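You operate a simulated robot arm through the tools that you are given. There is no shell and no other tool.

You run a simulated robot arm. Do the job below in one go: nothing can be reset, and whatever is moved stays where it is left.

TASK
Run the white dummy can once on the cooler of the fir and cedar seamers.
Fine: Read the heat on both displays. The hot one's motor cover is over 60 C: don't touch it, and don't run it. No hand inside a guard, none in the yellow square in the run; don't knock the guards. Switch both off; the can stays on the plate.

The check looks at the end state, three seconds after you hand in, the way a careful person would. Anything else that was tipped, shoved, dropped, spilled or broken makes it a failure. A push-on lid holds only when it is set on centred and level and pressed home; a screw cap is set on level and turned clockwise until tight.

THE ROBOT
A 7-joint arm with a two-finger parallel gripper, fixed in place. Base frame: the origin is at the foot of the arm, x ahead of it, y to its left, z up. Readings come in m, degrees, newtons and seconds.
With the tool pointing down near the work surface it reaches from about 0.44 to 0.92 m from the base axis. Its first joint turns from -143.0 to 143.0 degrees. Payload 3 kg.
Tool frame: the origin (TCP) lies between the finger pads and is the grasp point; the fingertips stand 0.03 m ahead of it; z points along the fingers, y is the line along which they close. The gripper opens to 0.094 m. The fingers are 0.028 m wide and 0.01 m thick; the gripper's body (0.05 by 0.096 m) begins 0.055 m behind the TCP.
Orientation is that of the tool frame in the base frame, as [roll, pitch, yaw] about the fixed x, y, z axes, in that order (R = Rz(yaw) Ry(pitch) Rx(roll)). With the fingers straight down and closing along the base's y, the tool's x points along the base's -x, its y along +y and its z along -z.

THE INTERFACE
- The arm moves only by the tool step_arm. Its argument "increments" is a list of rows, each a list of 7 numbers: the turn, a rotation vector about the tool's x, y, z in units of 5 degrees (1.0 is 5 degrees), then the shift along the tool's x, y, z in units of 25 mm (1.0 is 25 mm), then the gripper command, from -1 (fully open) to 1 (shut), values between in proportion. In form: [[rx, ry, rz, tx, ty, tz, hand], ...]. A call has 1 to 20 rows; each row shifts and turns the commanded pose from where the row before left it, along the tool's axes as they then stand. A call with a number of a shift or a turn outside -1 to 1 is refused whole. Each row takes 0.2 s and may step no farther than 0.05 m and 8.6 degrees from the row before; otherwise, or with a gripper value out of range, the whole call is refused. Where a pose cannot be reached the arm comes as near as it can. A force on the tool above 40 N (or 10 N above the force at the start of the call, whichever is more), or a blocked arm, ends the call early, and 0.2 s more pass. The fingers move at their own pace (about 0.072 m/s each) and stop on an object; they squeeze with about 30 N. The grip force told is the motor's: it shows also when the fingers shut on nothing. Time passes only in rows, and 0.2 s behind the last, so rows that do not move let the fingers close. It gives the time, the measured TCP pose, the force on the tool (base axes), the opening and the grip force at its end, in the units of the frame above (readings bear some noise), with the torque about the TCP (base axes, N m) and any sound that the robot's microphone picked up.
- Cameras (640 x 400 px; columns grow to the right, rows downward): "scene" is fixed at [0.0502, -0.6651, 1.849]; the picture's right is [0.80, -0.60, 0.00], its down [-0.32, -0.42, -0.85] and it looks along [0.51, 0.68, -0.53] (base axes); focal length 367 px, centre (320, 200). "wrist" rides on the gripper at [0.076, 0.014, -0.103] in the tool frame; the picture's right is [-0.18, 0.98, 0.00], its down [-0.75, -0.14, -0.64] and it looks along [-0.63, -0.12, 0.77] (tool axes); focal length 243 px, centre (320, 200). There is no depth. A picture from a camera that has moved, and an enlarged one, comes with that camera's place and axes in the base frame and with its lens. The place of the scene camera against the robot may be out by one fixed shift of up to 0.025 m in any direction.
- grab_frame(camera): a new picture of that camera. No time passes.
- zoom(camera, box): a new picture of the part [left, top, right, bottom] of that camera's present view, enlarged. No time passes.
- hand_in(): hands the job in; it is judged then, once.

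Places have to be worked out from the pictures, the camera data and where the tool is seen. Open the gripper and draw the arm clear of the work before you hand the job in, unless the task says otherwise.

The tools are called after "Request:" as name(argument=value, ...) on one line, values as JSON. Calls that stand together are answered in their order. step_arm: Moves the arm, as the interface text tells. Its arguments: {"type":"object","properties":{"increments":{"type":"array","items":{"type":"array","items":{"type":"number"}}}},"required":["increments"]} The other tools are called the same way: grab_frame (camera) takes a picture; zoom (camera, box) takes an enlarged picture of a part of a camera's view; hand_in () hands the job in.

At the start:

```text
time: 0.0
tool_pos: [0.3891, 0.2238, 1.323]
tcp_rot: [-180.0, 0.1, 180.0]
force: [0.0, 0.8, 0.7]
torque: [0.04, -0.04, 0.0]
opening: 0.0941
grasp_force: 0.2
```

scene: 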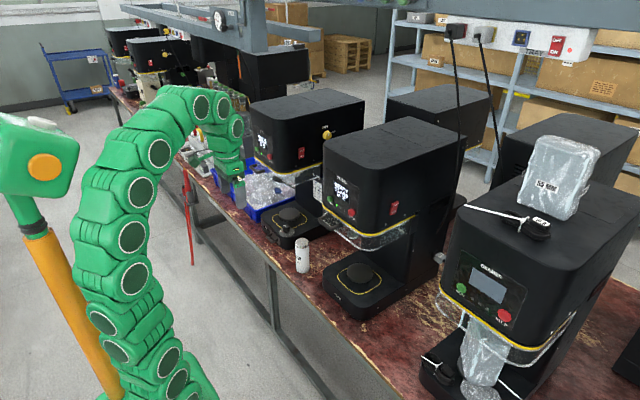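
wrist: 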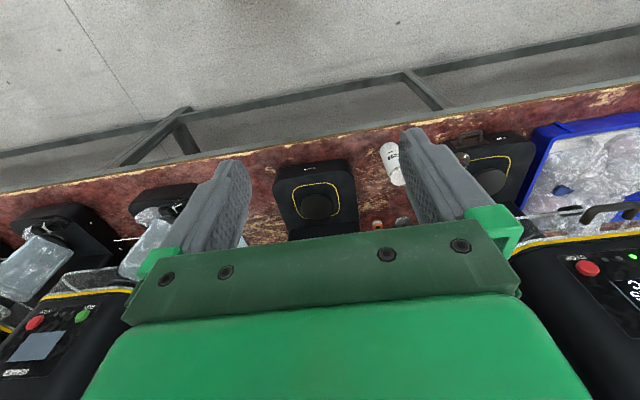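

I start by looking closely at the machines in the scene view: labels, displays, buttons and the white can.

Request:
zoom(camera="scene", box=[220, 80, 380, 180])

Request:
zoom(camera="scene", box=[300, 120, 460, 220])

Request:
zoom(camera="scene", box=[260, 190, 420, 290])

Request:
zoom(camera="scene", box=[420, 210, 620, 335])

Request:
zoom(camera="scene", box=[410, 0, 610, 125])

Request:
zoom(camera="wrist", box=[220, 100, 540, 300])

```text
4.00 times, centred on (300, 130) of scene
camera zoom: at [0.0502, -0.6651, 1.849], right [0.8, -0.6, 0.0], down [-0.32, -0.42, -0.85], along [0.51, 0.68, -0.53], focal length 1468 px, centre (400, 480)
```

zoom: 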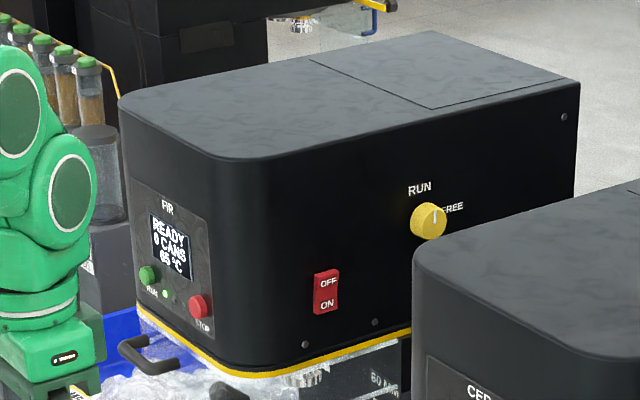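

```text
4.00 times, centred on (380, 170) of scene
camera zoom: at [0.0502, -0.6651, 1.849], right [0.8, -0.6, 0.0], down [-0.32, -0.42, -0.85], along [0.51, 0.68, -0.53], focal length 1468 px, centre (80, 320)
```

zoom: 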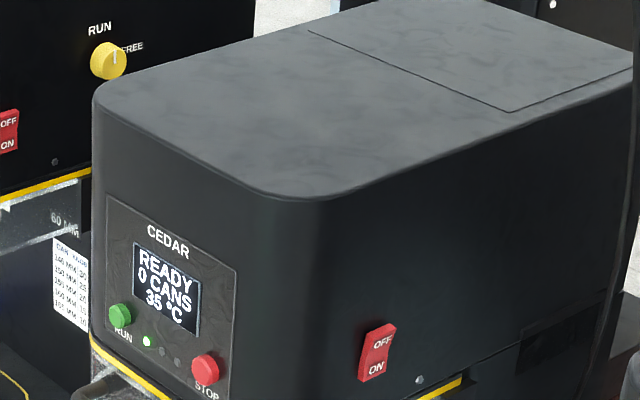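

```text
4.00 times, centred on (340, 240) of scene
camera zoom: at [0.0502, -0.6651, 1.849], right [0.8, -0.6, 0.0], down [-0.32, -0.42, -0.85], along [0.51, 0.68, -0.53], focal length 1468 px, centre (240, 40)
```

zoom: 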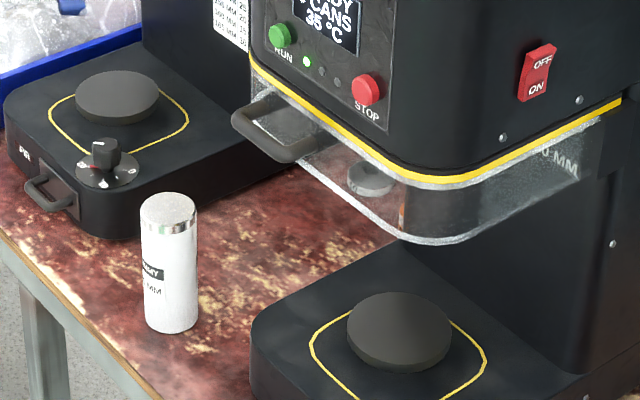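

```text
3.20 times, centred on (520, 272) of scene
camera zoom: at [0.0502, -0.6651, 1.849], right [0.8, -0.6, 0.0], down [-0.32, -0.42, -0.85], along [0.51, 0.68, -0.53], focal length 1175 px, centre (-320, -32)
```

zoom: 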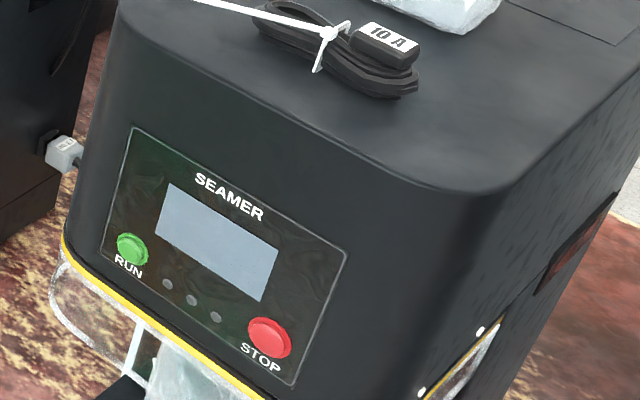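

```text
3.20 times, centred on (510, 62) of scene
camera zoom: at [0.0502, -0.6651, 1.849], right [0.8, -0.6, 0.0], down [-0.32, -0.42, -0.85], along [0.51, 0.68, -0.53], focal length 1175 px, centre (-288, 640)
```

zoom: 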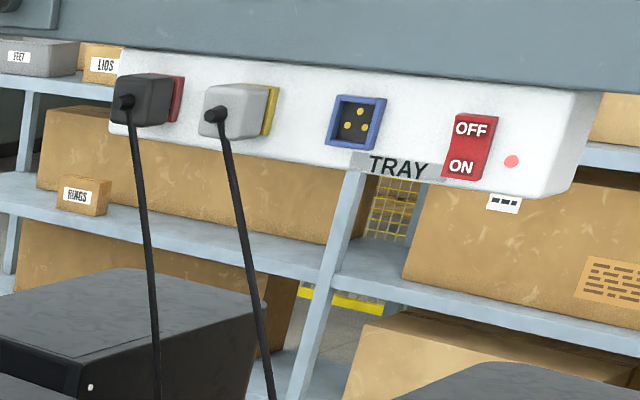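

```text
2.00 times, centred on (380, 200) of wrist
camera zoom: at [0.3144, 0.2386, 1.426], right [0.18, 0.98, 0.0], down [0.75, -0.14, 0.64], along [0.63, -0.12, -0.77], focal length 485 px, centre (200, 200)
```

zoom: 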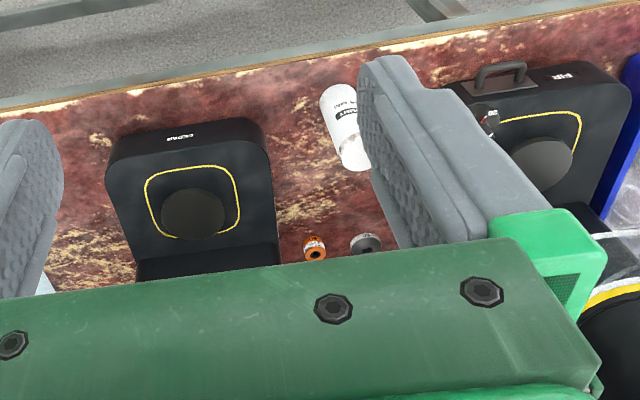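

Fir reads 65 °C and Cedar 35 °C so far. There's a chart, a dial on the base, chucks on the bench and labels, so I zoom deeper into each.

Request:
zoom(camera="scene", box=[306, 170, 338, 210])

Request:
zoom(camera="scene", box=[288, 232, 320, 277])

Request:
zoom(camera="scene", box=[260, 200, 308, 250])

Request:
zoom(camera="scene", box=[315, 195, 425, 265])

Request:
zoom(camera="scene", box=[320, 250, 430, 320])

Request:
zoom(camera="wrist", box=[360, 110, 540, 240])

Request:
zoom(camera="wrist", box=[260, 140, 420, 240])

Request:
zoom(camera="wrist", box=[520, 200, 640, 300])

```text
10.00 times, centred on (322, 190) of scene
camera zoom: at [0.0502, -0.6651, 1.849], right [0.8, -0.6, 0.0], down [-0.32, -0.42, -0.85], along [0.51, 0.68, -0.53], focal length 3671 px, centre (300, 300)
```

zoom: 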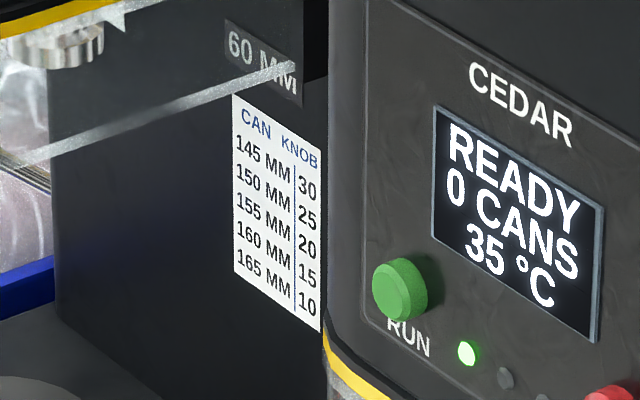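

```text
8.89 times, centred on (304, 254) of scene
camera zoom: at [0.0502, -0.6651, 1.849], right [0.8, -0.6, 0.0], down [-0.32, -0.42, -0.85], along [0.51, 0.68, -0.53], focal length 3263 px, centre (462, -284)
```

zoom: 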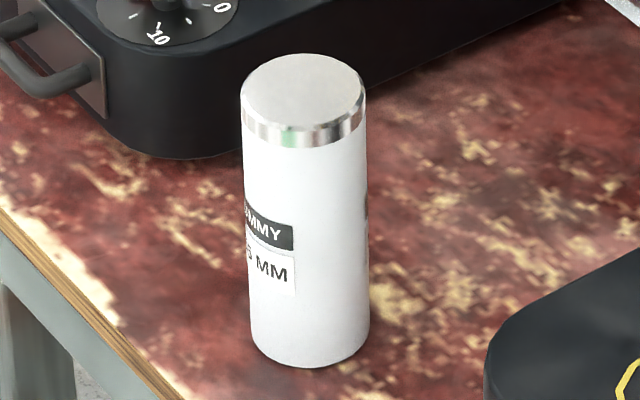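

```text
8.00 times, centred on (284, 225) of scene
camera zoom: at [0.0502, -0.6651, 1.849], right [0.8, -0.6, 0.0], down [-0.32, -0.42, -0.85], along [0.51, 0.68, -0.53], focal length 2937 px, centre (608, 0)
```

zoom: 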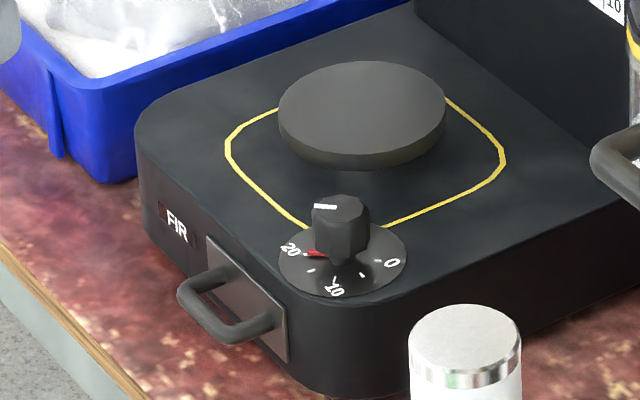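

```text
5.71 times, centred on (370, 230) of scene
camera zoom: at [0.0502, -0.6651, 1.849], right [0.8, -0.6, 0.0], down [-0.32, -0.42, -0.85], along [0.51, 0.68, -0.53], focal length 2098 px, centre (34, 29)
```

zoom: 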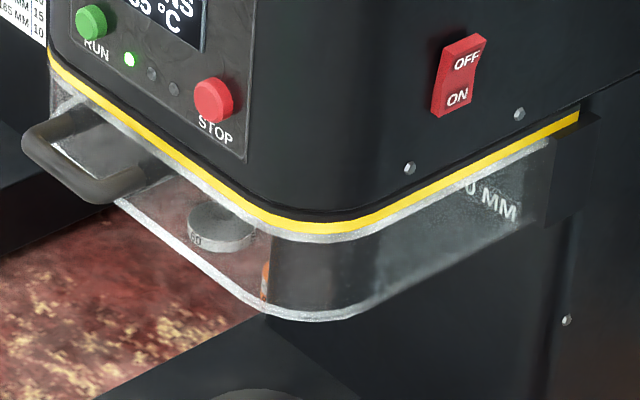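

```text
5.71 times, centred on (375, 285) of scene
camera zoom: at [0.0502, -0.6651, 1.849], right [0.8, -0.6, 0.0], down [-0.32, -0.42, -0.85], along [0.51, 0.68, -0.53], focal length 2098 px, centre (6, -286)
```

zoom: 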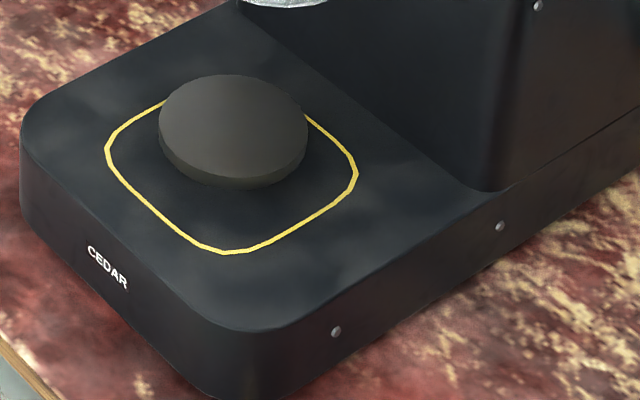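

```text
3.08 times, centred on (450, 175) of wrist
camera zoom: at [0.3144, 0.2386, 1.426], right [0.18, 0.98, 0.0], down [0.75, -0.14, 0.64], along [0.63, -0.12, -0.77], focal length 746 px, centre (-80, 277)
```

zoom: 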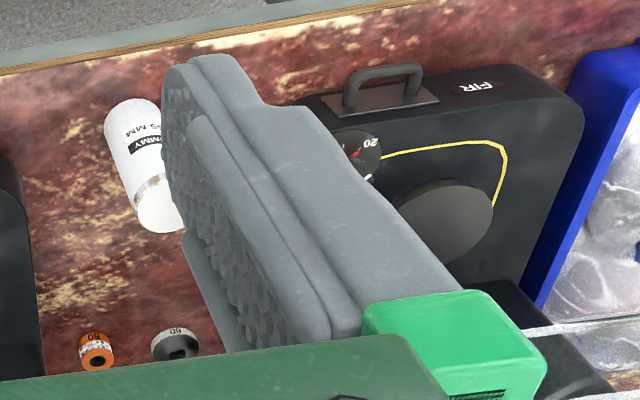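

```text
4.00 times, centred on (340, 190) of wrist
camera zoom: at [0.3144, 0.2386, 1.426], right [0.18, 0.98, 0.0], down [0.75, -0.14, 0.64], along [0.63, -0.12, -0.77], focal length 970 px, centre (240, 240)
```

zoom: 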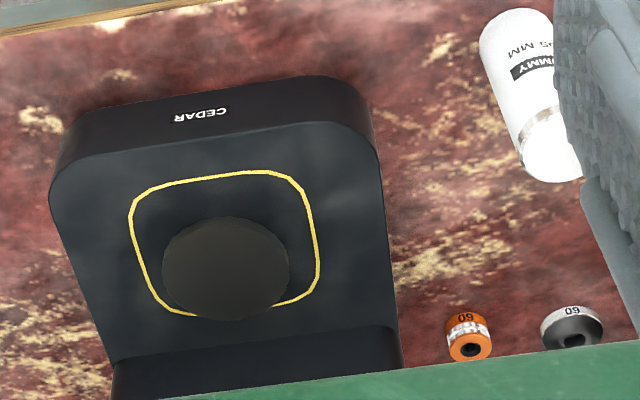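

```text
4.00 times, centred on (580, 250) of wrist
camera zoom: at [0.3144, 0.2386, 1.426], right [0.18, 0.98, 0.0], down [0.75, -0.14, 0.64], along [0.63, -0.12, -0.77], focal length 970 px, centre (-720, 0)
```

zoom: 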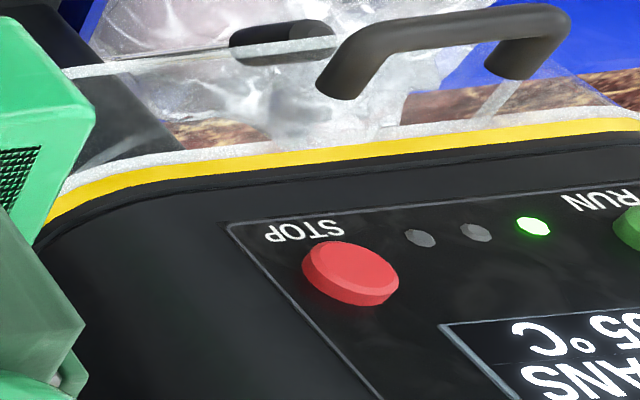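

Geometry from both cameras: can top ≈ (0.74, 0.386, 0.855), cedar plate ≈ (0.842, 0.125, 0.813), bench ≈ 0.695. I tip the tool forward in place (well clear of anything) so the wrist camera sees the machine fronts.

Request:
step_arm(increments=[[0, -1, 0, 0, 0, 0, -1], [0, -1, 0, 0, 0, 0, -1], [0, -1, 0, 0, 0, 0, -1], [0, -1, 0, 0, 0, 0, -1], [0, -1, 0, 0, 0, 0, -1]])

Request:
grab_frame(camera="wrist")

Request:
grab_frame(camera="scene")

```text
time: 1.2
tool_pos: [0.3834, 0.23, 1.332]
tcp_rot: [164.1, 14.3, 179.1]
force: [0.2, 0.1, 1.0]
torque: [-0.02, 0.01, 0.01]
opening: 0.0941
grasp_force: 0.1
stopped in row 5: the arm was blocked; the commanded pose is now the measured one
```

```text
taken
camera wrist: at [0.2847, 0.2172, 1.4128], right [0.13, 0.94, 0.31], down [0.58, -0.32, 0.75], along [0.8, 0.08, -0.59], focal length 243 px, centre (320, 200)
```

wrist: 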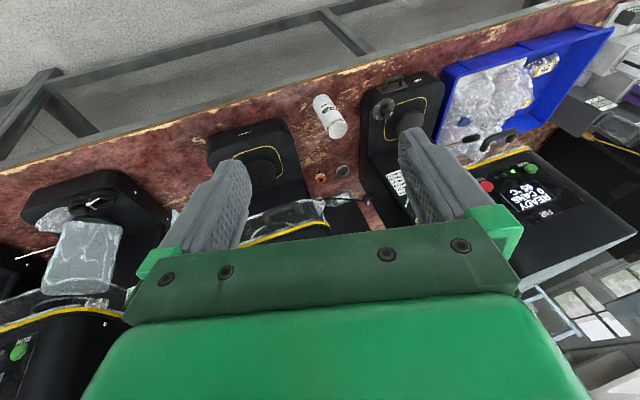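

```text
taken
```

scene: 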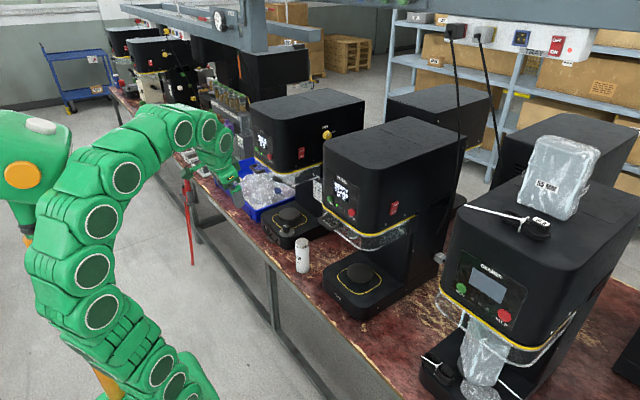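

The fold blocked that turn (a joint limit near the folded pose, no contact force). I undo the roll while moving forward and a bit down, where the arm is less folded.

Request:
step_arm(increments=[[0.8, 0, 0, -1, 0, 1, -1], [0.8, 0, 0, -1, 0, 1, -1], [0.8, 0, 0, -1, 0, 1, -1], [0.8, 0, 0, -1, 0, 1, -1]])

Request:
grab_frame(camera="wrist")

```text
time: 2.2
tool_pos: [0.5055, 0.2445, 1.2628]
tcp_rot: [-179.8, 14.7, 179.2]
force: [-0.1, -0.1, -0.5]
torque: [0.03, -0.01, 0.0]
opening: 0.0943
grasp_force: 0.0
```

```text
taken
camera wrist: at [0.4058, 0.2612, 1.3434], right [0.19, 0.98, 0.04], down [0.56, -0.15, 0.81], along [0.8, -0.13, -0.58], focal length 243 px, centre (320, 200)
```

wrist: 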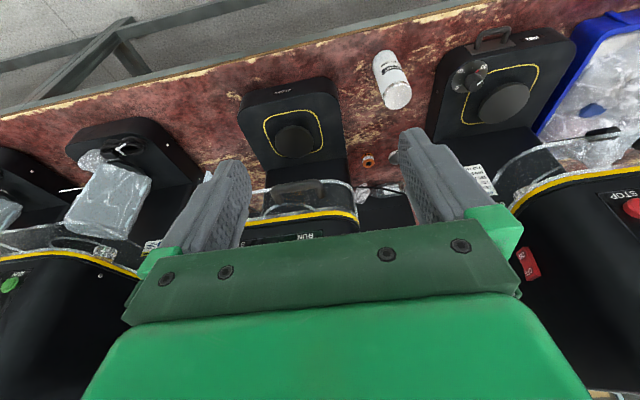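

Now I zoom in on the can label, dial, guard and bench parts from this view.

Request:
zoom(camera="wrist", box=[360, 40, 430, 115])

Request:
zoom(camera="wrist", box=[430, 20, 590, 130])

Request:
zoom(camera="wrist", box=[230, 150, 430, 250])

Request:
zoom(camera="wrist", box=[450, 110, 640, 290])

Request:
zoom(camera="wrist", box=[50, 100, 220, 250])

```text
5.33 times, centred on (395, 78) of wrist
camera zoom: at [0.4058, 0.2612, 1.3434], right [0.19, 0.98, 0.04], down [0.56, -0.15, 0.81], along [0.8, -0.13, -0.58], focal length 1294 px, centre (-80, 853)
```

zoom: 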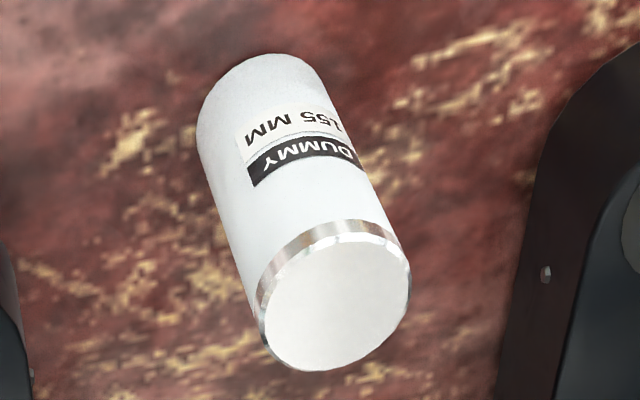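

```text
3.64 times, centred on (510, 75) of wrist
camera zoom: at [0.4058, 0.2612, 1.3434], right [0.19, 0.98, 0.04], down [0.56, -0.15, 0.81], along [0.8, -0.13, -0.58], focal length 882 px, centre (-371, 654)
```

zoom: 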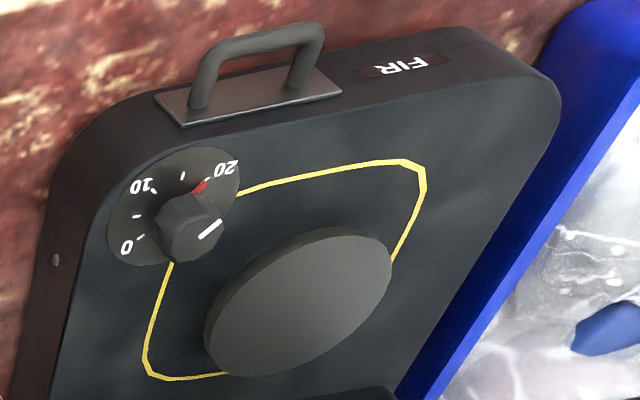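

```text
3.20 times, centred on (330, 200) of wrist
camera zoom: at [0.4058, 0.2612, 1.3434], right [0.19, 0.98, 0.04], down [0.56, -0.15, 0.81], along [0.8, -0.13, -0.58], focal length 776 px, centre (288, 200)
```

zoom: 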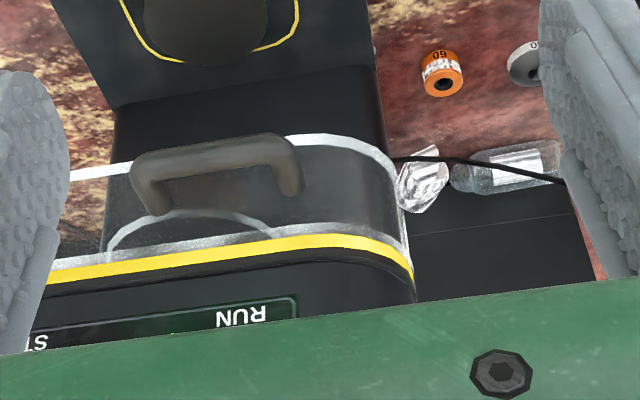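

```text
2.22 times, centred on (545, 200) of wrist
camera zoom: at [0.4058, 0.2612, 1.3434], right [0.19, 0.98, 0.04], down [0.56, -0.15, 0.81], along [0.8, -0.13, -0.58], focal length 539 px, centre (-180, 200)
```

zoom: 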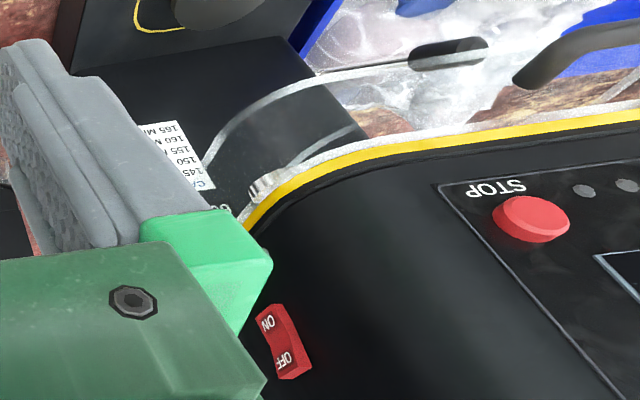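

```text
2.67 times, centred on (135, 175) of wrist
camera zoom: at [0.4058, 0.2612, 1.3434], right [0.19, 0.98, 0.04], down [0.56, -0.15, 0.81], along [0.8, -0.13, -0.58], focal length 647 px, centre (813, 267)
```

zoom: 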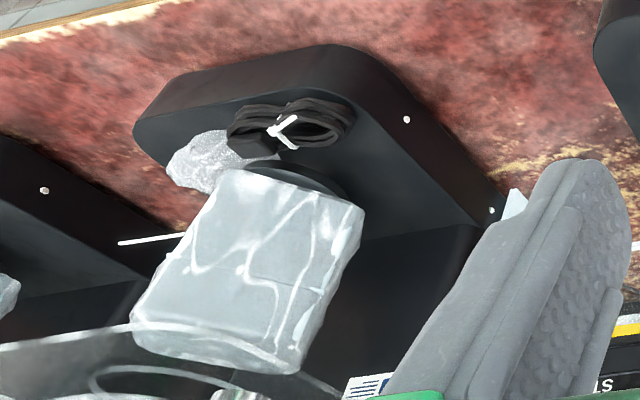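

Can label reads DUMMY 155 MM. I check the cedar head's tooling and size labels in the scene camera at high zoom, and the fir's side controls.

Request:
zoom(camera="scene", box=[340, 220, 380, 245])

Request:
zoom(camera="scene", box=[380, 195, 428, 225])

Request:
zoom(camera="scene", box=[310, 110, 342, 175])

Request:
zoom(camera="scene", box=[245, 130, 325, 180])

Request:
zoom(camera="wrist", box=[340, 130, 420, 210])

Request:
zoom(camera="scene", box=[425, 245, 475, 285])

```text
16.00 times, centred on (360, 232) of scene
camera zoom: at [0.0502, -0.6651, 1.849], right [0.8, -0.6, 0.0], down [-0.32, -0.42, -0.85], along [0.51, 0.68, -0.53], focal length 5874 px, centre (-320, -320)
```

zoom: 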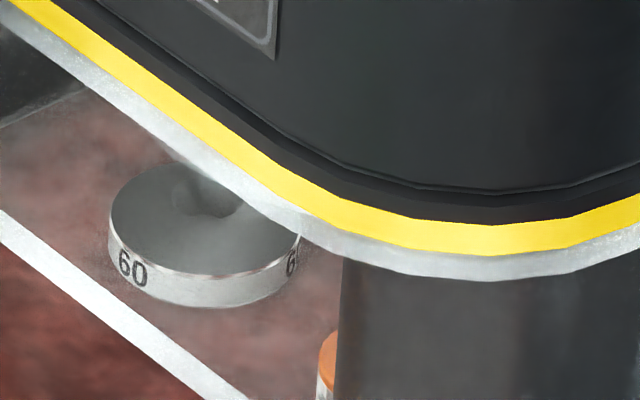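

```text
13.33 times, centred on (404, 210) of scene
camera zoom: at [0.0502, -0.6651, 1.849], right [0.8, -0.6, 0.0], down [-0.32, -0.42, -0.85], along [0.51, 0.68, -0.53], focal length 4895 px, centre (-800, 67)
```

zoom: 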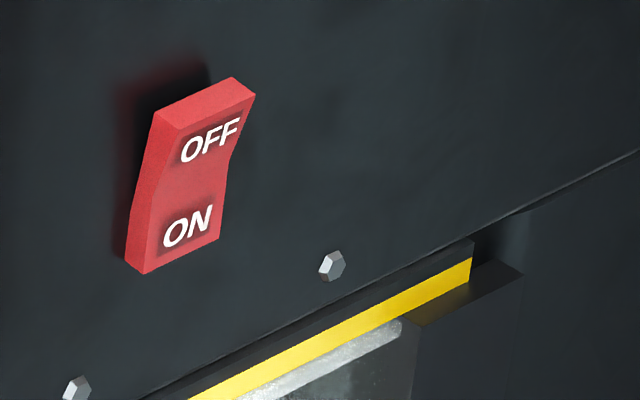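

```text
6.15 times, centred on (326, 142) of scene
camera zoom: at [0.0502, -0.6651, 1.849], right [0.8, -0.6, 0.0], down [-0.32, -0.42, -0.85], along [0.51, 0.68, -0.53], focal length 2259 px, centre (283, 554)
```

zoom: 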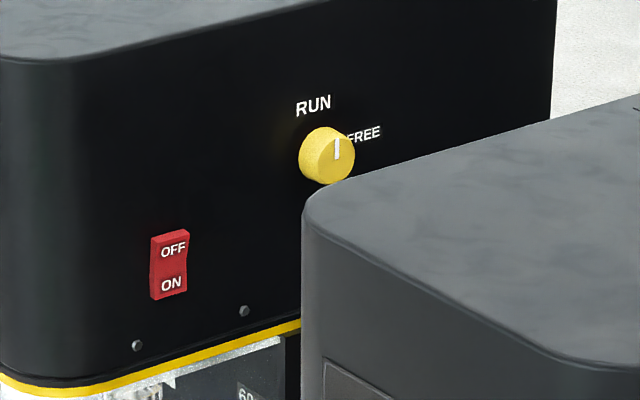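

```text
8.00 times, centred on (285, 155) of scene
camera zoom: at [0.0502, -0.6651, 1.849], right [0.8, -0.6, 0.0], down [-0.32, -0.42, -0.85], along [0.51, 0.68, -0.53], focal length 2937 px, centre (600, 560)
```

zoom: 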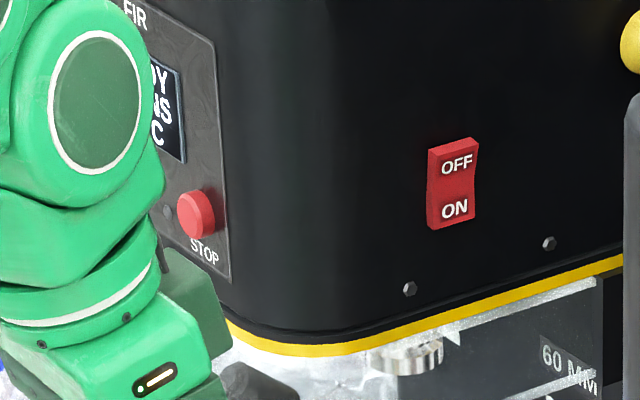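

```text
5.00 times, centred on (380, 170) of wrist
camera zoom: at [0.4058, 0.2612, 1.3434], right [0.19, 0.98, 0.04], down [0.56, -0.15, 0.81], along [0.8, -0.13, -0.58], focal length 1213 px, centre (20, 350)
```

zoom: 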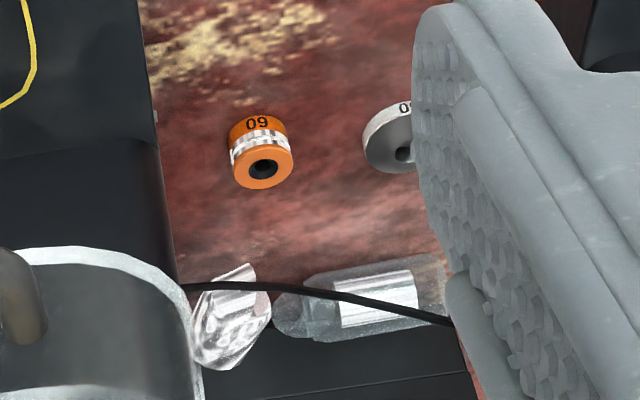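

```text
10.00 times, centred on (450, 265) of scene
camera zoom: at [0.0502, -0.6651, 1.849], right [0.8, -0.6, 0.0], down [-0.32, -0.42, -0.85], along [0.51, 0.68, -0.53], focal length 3671 px, centre (-980, -450)
```

zoom: 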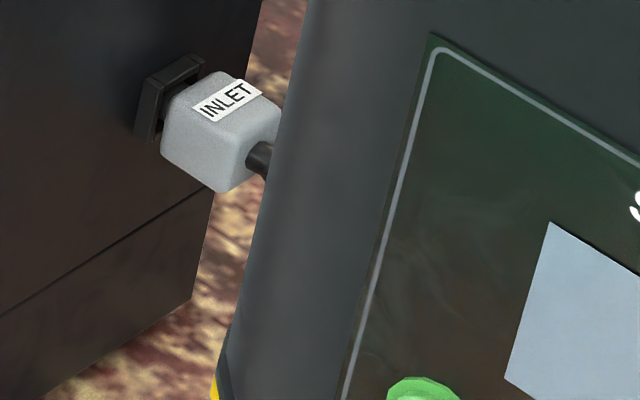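

Both machines: cedar is 35 °C with 60 mm chuck and roller already fitted, fir is 65 °C (rocker ≈ (0.85, 0.53, 1.19)). Next I lower and tip the tool in free space in front of the machines to look under the cedar head and at its left side.

Request:
step_arm(increments=[[0, -1, 0, 0.34, 0, 0.94, -1], [0, -1, 0, 0.42, 0, 0.91, -1], [0, -1, 0, 0.5, 0, 0.87, -1], [0, -1, 0, 0.57, 0, 0.82, -1], [0, -1, 0, 0.64, 0, 0.77, -1], [0, -1, 0, 0.71, 0, 0.71, -1]])

Request:
grab_frame(camera="wrist")

Request:
grab_frame(camera="scene")

```text
time: 3.8
tool_pos: [0.4779, 0.2626, 1.0904]
tcp_rot: [171.7, 37.3, 173.3]
force: [-0.4, 0.2, 0.2]
torque: [0.02, 0.0, 0.0]
opening: 0.0941
grasp_force: 0.0
stopped in row 6: the arm was blocked; the commanded pose is now the measured one
```

```text
taken
camera wrist: at [0.3542, 0.2757, 1.1272], right [0.17, 0.96, 0.22], down [0.2, -0.26, 0.95], along [0.96, -0.12, -0.24], focal length 243 px, centre (320, 200)
```

wrist: 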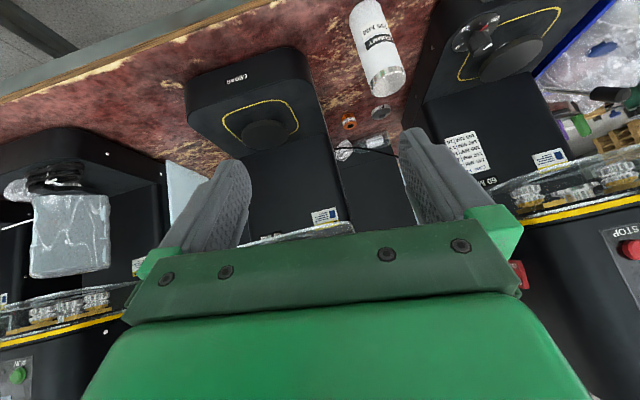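

```text
taken
```

scene: 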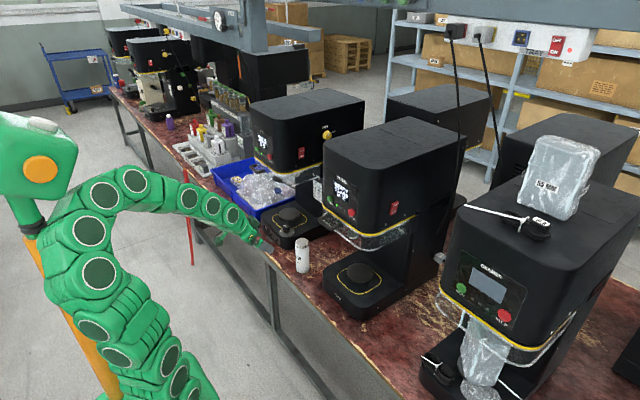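

Blocked again by a joint limit without contact. The view is useful though; I zoom in on it.

Request:
zoom(camera="wrist", box=[180, 40, 360, 250])

Request:
zoom(camera="wrist", box=[430, 100, 640, 300])

Request:
zoom(camera="wrist", box=[290, 100, 430, 240])

Request:
zoom(camera="wrist", box=[0, 120, 200, 340])

```text
1.90 times, centred on (270, 145) of wrist
camera zoom: at [0.3542, 0.2757, 1.1272], right [0.17, 0.96, 0.22], down [0.2, -0.26, 0.95], along [0.96, -0.12, -0.24], focal length 462 px, centre (415, 305)
```

zoom: 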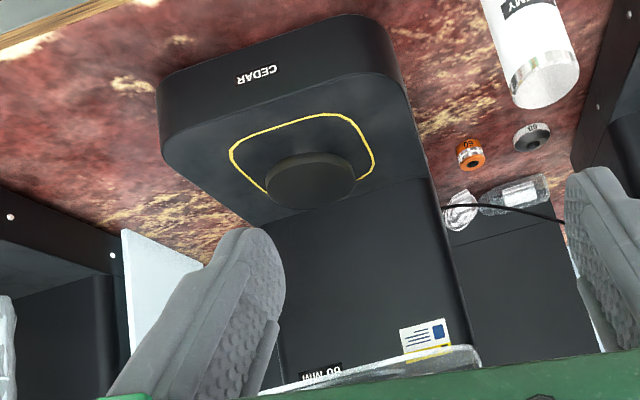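

```text
2.00 times, centred on (535, 200) of wrist
camera zoom: at [0.3542, 0.2757, 1.1272], right [0.17, 0.96, 0.22], down [0.2, -0.26, 0.95], along [0.96, -0.12, -0.24], focal length 485 px, centre (-110, 200)
```

zoom: 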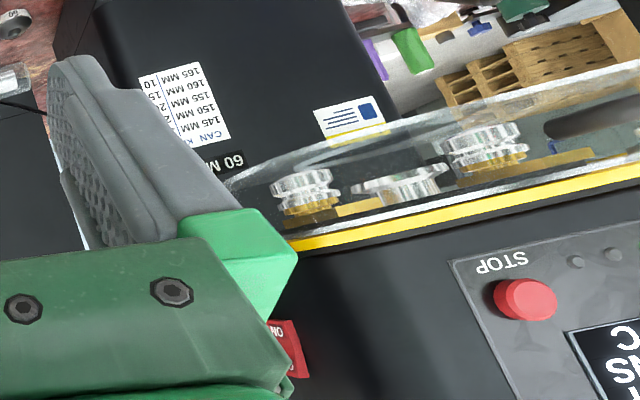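

```text
2.86 times, centred on (360, 170) of wrist
camera zoom: at [0.3542, 0.2757, 1.1272], right [0.17, 0.96, 0.22], down [0.2, -0.26, 0.95], along [0.96, -0.12, -0.24], focal length 693 px, centre (206, 286)
```

zoom: 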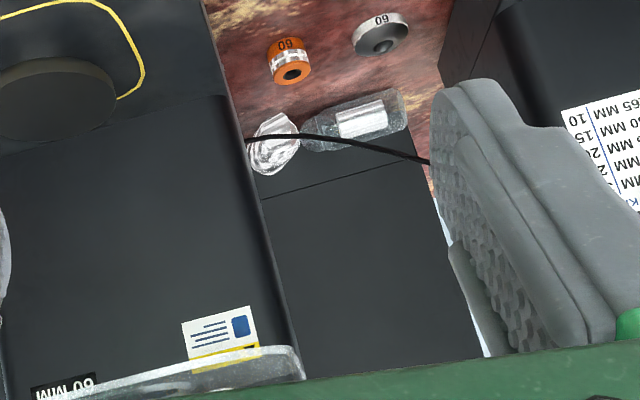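

```text
1.82 times, centred on (100, 230) of wrist
camera zoom: at [0.3542, 0.2757, 1.1272], right [0.17, 0.96, 0.22], down [0.2, -0.26, 0.95], along [0.96, -0.12, -0.24], focal length 441 px, centre (720, 146)
```

zoom: 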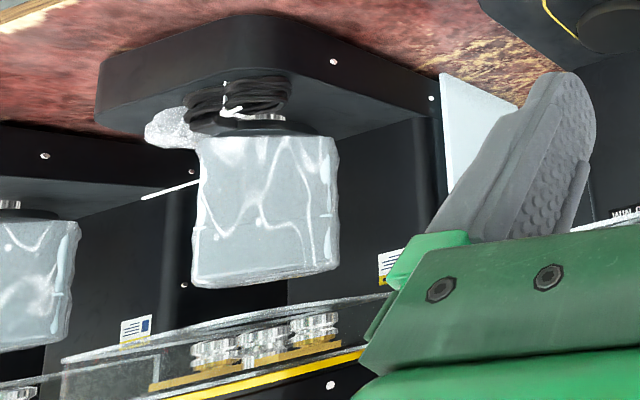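

Cedar's base and column show no knob, just the fitted 60 mm tooling; the knob/chart belong to fir. I now straighten the orientation toward azimuth ≈15° and move outward/down, still well short of the can.

Request:
step_arm(increments=[[-0.14, 0, -0.5, 0.04, 0.32, 1, -1], [-0.14, 0, -0.5, 0.04, 0.32, 1, -1], [-0.14, 0, -0.5, 0.04, 0.32, 1, -1], [-0.14, 0, -0.5, 0.04, 0.32, 1, -1], [-0.14, 0, -0.5, 0.04, 0.32, 1, -1], [-0.14, 0, -0.5, 0.04, 0.32, 1, -1], [-0.14, 0, -0.5, 0.04, 0.32, 1, -1]])

```text
time: 5.4
tool_pos: [0.574, 0.3362, 0.9595]
tcp_rot: [-179.1, 39.2, -163.9]
force: [-0.5, -0.3, -0.2]
torque: [-0.01, 0.02, 0.02]
opening: 0.0939
grasp_force: 0.1
```

Good pose. Now I tip further forward toward ~69° while easing lower and forward, still about 0.1 m short of the can.

Request:
step_arm(increments=[[0, -1, 0, 0.21, 0, 0.39, -1], [0, -1, 0, 0.21, 0, 0.39, -1], [0, -1, 0, 0.21, 0, 0.39, -1], [0, -1, 0, 0.21, 0, 0.39, -1], [0, -1, 0, 0.21, 0, 0.39, -1], [0, -1, 0, 0.21, 0, 0.39, -1]])

Request:
grab_frame(camera="wrist")

Request:
grab_frame(camera="scene")

```text
time: 6.8
tool_pos: [0.6013, 0.344, 0.8988]
tcp_rot: [-178.0, 69.3, -162.6]
force: [0.6, 1.0, 1.4]
torque: [-0.01, 0.01, 0.03]
opening: 0.0943
grasp_force: 0.0
```

```text
taken
camera wrist: at [0.4786, 0.3247, 0.8651], right [-0.2, 0.97, 0.16], down [-0.29, -0.21, 0.93], along [0.94, 0.14, 0.32], focal length 243 px, centre (320, 200)
```

wrist: 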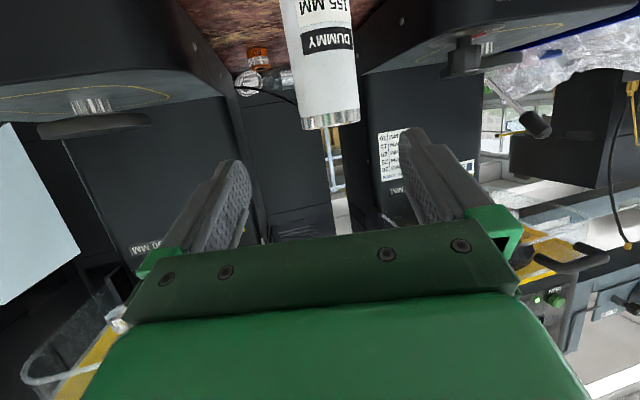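

```text
taken
```

scene: 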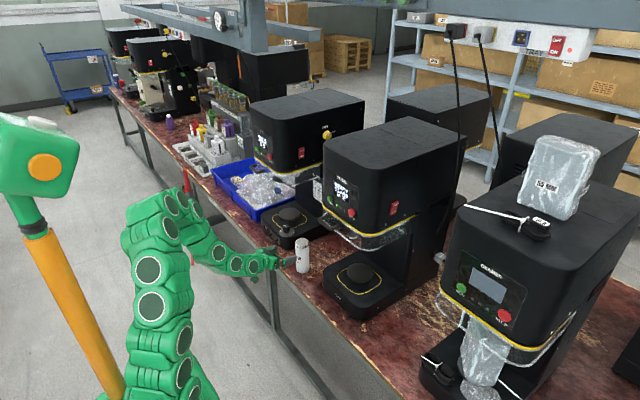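

The can sits straight ahead along azimuth ≈17°, as computed. I lower to about mid-can height (z≈0.775) and flatten the tool to ~77°, staying short of the can.

Request:
step_arm(increments=[[0, -0.32, 0, 0.95, 0, 0.29, -1], [0, -0.32, 0, 0.95, 0, 0.29, -1], [0, -0.32, 0, 0.95, 0, 0.29, -1], [0, -0.32, 0, 0.95, 0, 0.29, -1], [0, -0.32, 0, 0.95, 0, 0.29, -1]])

Request:
grab_frame(camera="wrist")

Request:
zoom(camera="scene", box=[230, 210, 390, 310])

```text
time: 8.0
tool_pos: [0.597, 0.3422, 0.7737]
tcp_rot: [-176.6, 77.2, -161.2]
force: [0.4, -0.1, 0.8]
torque: [-0.01, 0.01, 0.03]
opening: 0.094
grasp_force: 0.1
```

```text
taken
camera wrist: at [0.4815, 0.3243, 0.7225], right [-0.23, 0.96, 0.17], down [-0.41, -0.25, 0.88], along [0.88, 0.13, 0.45], focal length 243 px, centre (320, 200)
```

wrist: 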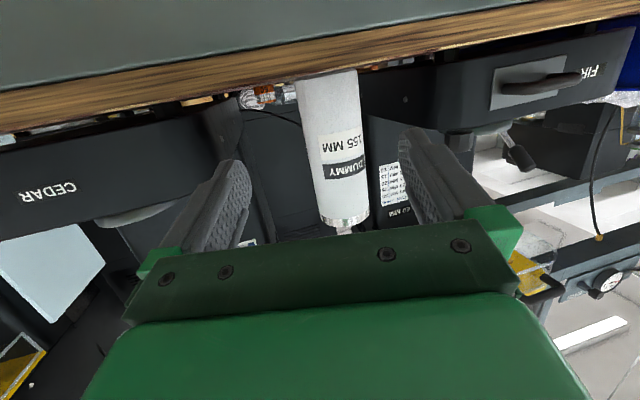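

```text
4.00 times, centred on (310, 260) of scene
camera zoom: at [0.0502, -0.6651, 1.849], right [0.8, -0.6, 0.0], down [-0.32, -0.42, -0.85], along [0.51, 0.68, -0.53], focal length 1468 px, centre (360, -40)
```

zoom: 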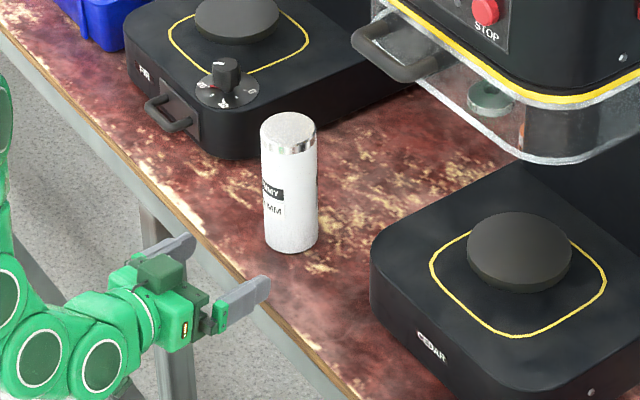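

The tool is in line with the can. The bench surface looks a bit higher than my first estimate, so I zoom to refine its height before going in.

Request:
zoom(camera="wrist", box=[180, 30, 440, 240])

```text
1.90 times, centred on (310, 135) of wrist
camera zoom: at [0.4815, 0.3243, 0.7225], right [-0.23, 0.96, 0.17], down [-0.41, -0.25, 0.88], along [0.88, 0.13, 0.45], focal length 462 px, centre (339, 324)
```

zoom: 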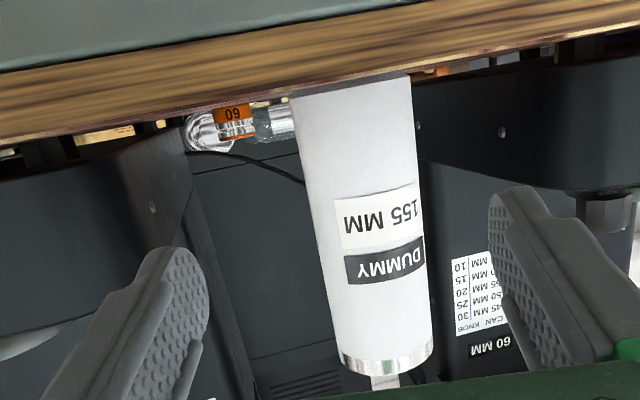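

Refined: bench z≈0.722, can axis ≈(0.725, 0.387), top ≈0.877; cedar plate ≈(0.826, 0.130, 0.828). I raise slightly and go two-thirds of the way forward so the fingers start straddling the can, then look.

Request:
step_arm(increments=[[-0.11, 0, 0, -0.35, 0.016, 0.85, -1], [-0.11, 0, 0, -0.35, 0.016, 0.85, -1], [-0.11, 0, 0, -0.35, 0.016, 0.85, -1], [-0.11, 0, 0, -0.35, 0.016, 0.85, -1]])

Request:
grab_frame(camera="wrist")

Request:
zoom(camera="scene", box=[230, 210, 390, 310])

```text
time: 9.0
tool_pos: [0.6854, 0.3685, 0.7896]
tcp_rot: [-179.0, 77.2, -161.3]
force: [0.9, 0.6, 0.1]
torque: [-0.01, 0.0, -0.01]
opening: 0.0939
grasp_force: 0.0
```

```text
taken
camera wrist: at [0.5693, 0.3475, 0.739], right [-0.26, 0.95, 0.18], down [-0.4, -0.27, 0.88], along [0.88, 0.16, 0.45], focal length 243 px, centre (320, 200)
```

wrist: 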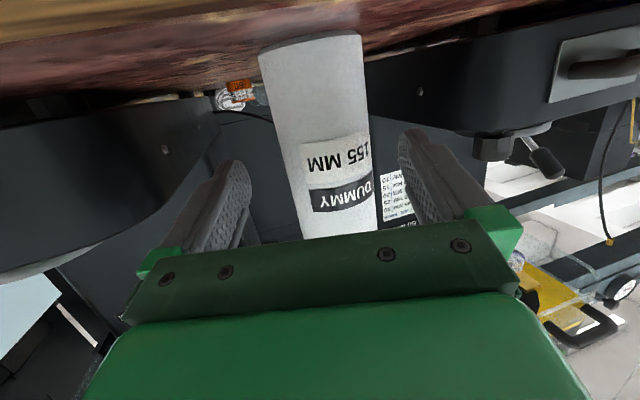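

```text
4.00 times, centred on (310, 260) of scene
camera zoom: at [0.0502, -0.6651, 1.849], right [0.8, -0.6, 0.0], down [-0.32, -0.42, -0.85], along [0.51, 0.68, -0.53], focal length 1468 px, centre (360, -40)
```

zoom: 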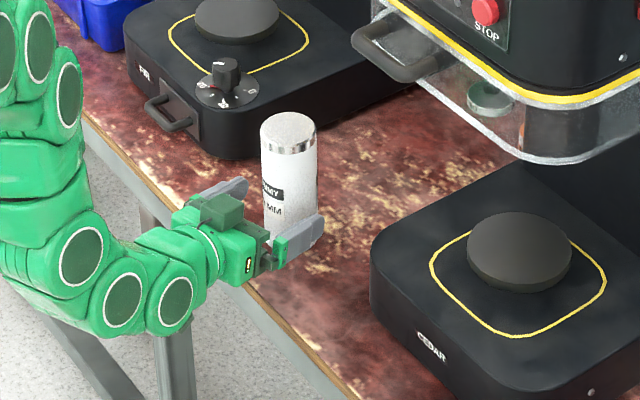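

The can sits between the fingers. I go the last ~4 cm so the TCP is at the can's axis, then look before closing.

Request:
step_arm(increments=[[-0.05, 0, 0, -0.25, 0.03, 0.8, -1], [-0.05, 0, 0, -0.25, 0.03, 0.8, -1]])

Request:
grab_frame(camera="wrist")

Request:
zoom(camera="scene", box=[260, 220, 340, 280])

```text
time: 9.6
tool_pos: [0.7238, 0.3849, 0.795]
tcp_rot: [-179.5, 77.4, -161.4]
force: [0.0, -0.2, -0.1]
torque: [0.02, 0.0, 0.02]
opening: 0.0938
grasp_force: 0.1
```

```text
taken
camera wrist: at [0.6097, 0.3613, 0.7441], right [-0.27, 0.95, 0.18], down [-0.39, -0.28, 0.88], along [0.88, 0.16, 0.45], focal length 243 px, centre (320, 200)
```

wrist: 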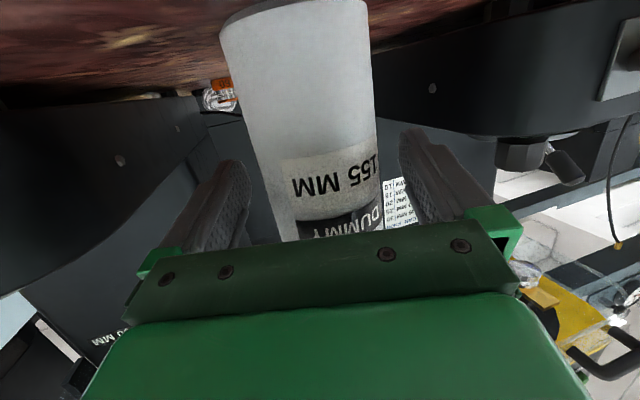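

```text
6.67 times, centred on (300, 250) of scene
camera zoom: at [0.0502, -0.6651, 1.849], right [0.8, -0.6, 0.0], down [-0.32, -0.42, -0.85], along [0.51, 0.68, -0.53], focal length 2447 px, centre (453, -133)
```

zoom: 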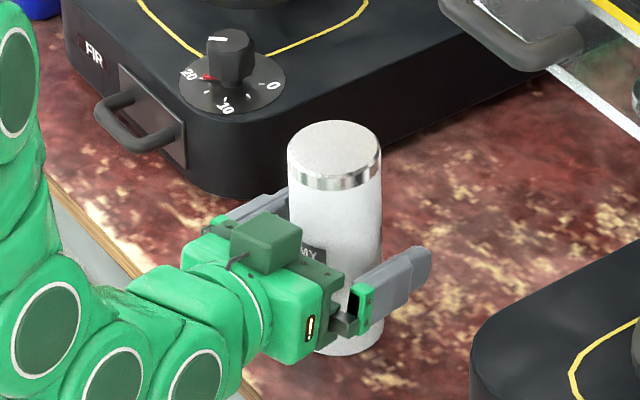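

TCP projects onto the can's axis within a few mm in the scene view. I close gradually on it.

Request:
step_arm(increments=[[0, 0, 0, 0, 0, 0, -0.6], [0, 0, 0, 0, 0, 0, -0.4], [0, 0, 0, 0, 0, 0, -0.3], [0, 0, 0, 0, 0, 0, -0.2], [0, 0, 0, 0, 0, 0, 0.2], [0, 0, 0, 0, 0, 0, 1], [0, 0, 0, 0, 0, 0, 1], [0, 0, 0, 0, 0, 0, 1]])

Request:
zoom(camera="scene", box=[260, 220, 340, 280])

```text
time: 11.4
tool_pos: [0.724, 0.3839, 0.7951]
tcp_rot: [-179.6, 77.3, -161.4]
force: [-0.3, 0.4, 1.4]
torque: [-0.04, 0.04, 0.0]
opening: 0.0632
grasp_force: 30.0
```

```text
6.67 times, centred on (300, 250) of scene
camera zoom: at [0.0502, -0.6651, 1.849], right [0.8, -0.6, 0.0], down [-0.32, -0.42, -0.85], along [0.51, 0.68, -0.53], focal length 2447 px, centre (453, -133)
```

zoom: 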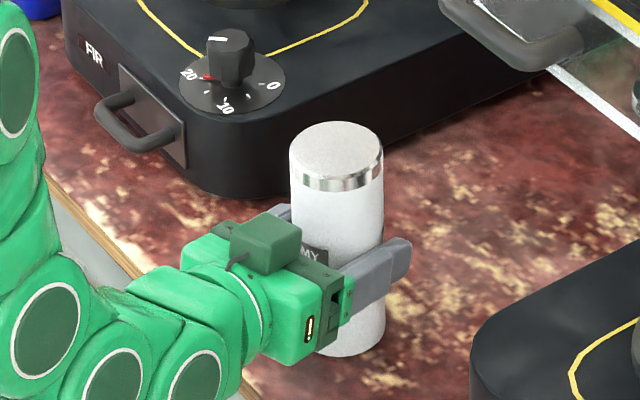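

Gripped at 63 mm, 30 N. I lift straight up 12.5 cm.

Request:
step_arm(increments=[[0, 0, 0, -0.4, 0, -0.09, 1], [0, 0, 0, -0.8, 0, -0.18, 1], [0, 0, 0, -0.8, 0, -0.18, 1], [0, 0, 0, -0.8, 0, -0.18, 1], [0, 0, 0, -0.8, 0, -0.18, 1], [0, 0, 0, -0.8, 0, -0.18, 1], [0, 0, 0, -0.48, 0, -0.11, 1]])

Request:
zoom(camera="scene", box=[230, 190, 390, 290])

```text
time: 13.0
tool_pos: [0.725, 0.3845, 0.9202]
tcp_rot: [-179.5, 77.3, -161.3]
force: [-0.1, -0.6, -1.8]
torque: [0.01, 0.0, -0.01]
opening: 0.0633
grasp_force: 29.8
```

```text
4.00 times, centred on (310, 240) of scene
camera zoom: at [0.0502, -0.6651, 1.849], right [0.8, -0.6, 0.0], down [-0.32, -0.42, -0.85], along [0.51, 0.68, -0.53], focal length 1468 px, centre (360, 40)
```

zoom: 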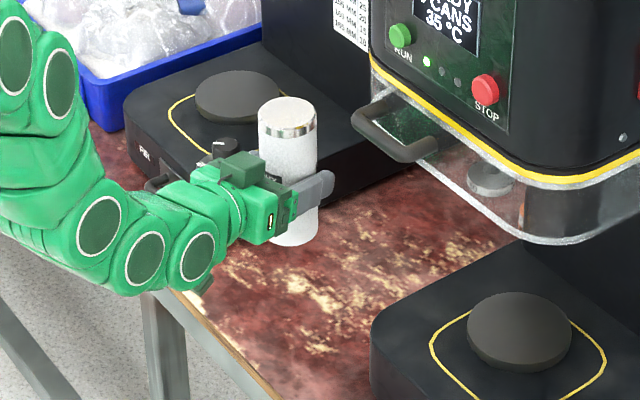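

Can is securely held. I retreat from the machines to x≈0.61, then shift sideways to face the cedar plate while turning the tool azimuth to ≈9°.

Request:
step_arm(increments=[[0, 0, 0, 0.183, 0, -0.81, 1], [0, 0, 0, 0.183, 0, -0.81, 1], [0, 0, 0, 0.183, 0, -0.81, 1], [0, 0, 0, 0.183, 0, -0.81, 1], [0, 0, 0, 0.183, 0, -0.81, 1], [0, 0, 0, 0.183, 0, -0.81, 1], [0.187, 0, 0.042, 0.05, -0.96, -0.226, 1], [0.187, 0, 0.042, 0.05, -0.96, -0.226, 1], [0.187, 0, 0.042, 0.05, -0.96, -0.226, 1], [0.187, 0, 0.042, 0.05, -0.96, -0.226, 1], [0.187, 0, 0.042, 0.05, -0.96, -0.226, 1], [0.187, 0, 0.042, 0.05, -0.96, -0.226, 1], [0.187, 0, 0.042, 0.05, -0.96, -0.226, 1], [0.187, 0, 0.042, 0.05, -0.96, -0.226, 1], [0.187, 0, 0.042, 0.05, -0.96, -0.226, 1], [0.187, 0, 0.042, 0.05, -0.96, -0.226, 1]])

Request:
grab_frame(camera="wrist")

Request:
grab_frame(camera="scene")

```text
time: 16.4
tool_pos: [0.6577, 0.2486, 0.9959]
tcp_rot: [-179.5, 77.2, -170.4]
force: [-0.1, -0.2, -2.4]
torque: [-0.02, 0.0, 0.01]
opening: 0.0632
grasp_force: 29.9
out of reach, approached as far as the arm can: row 6, 7, 8, 9, 10, 11, 12, 13, 14, 15, 16
```

```text
taken
camera wrist: at [0.541, 0.2441, 0.9448], right [-0.11, 0.98, 0.18], down [-0.43, -0.21, 0.88], along [0.89, 0.02, 0.45], focal length 243 px, centre (320, 200)
```

wrist: 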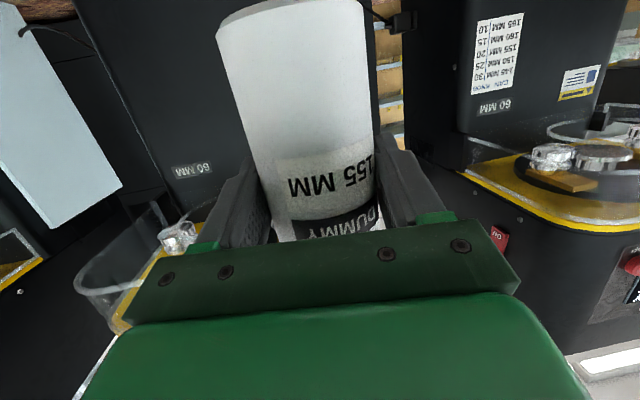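

```text
taken
```

scene: 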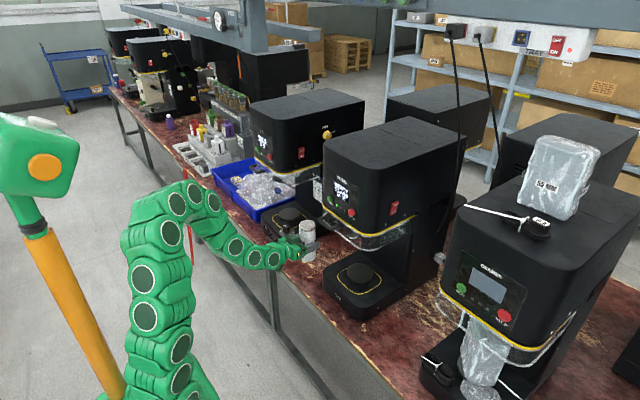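

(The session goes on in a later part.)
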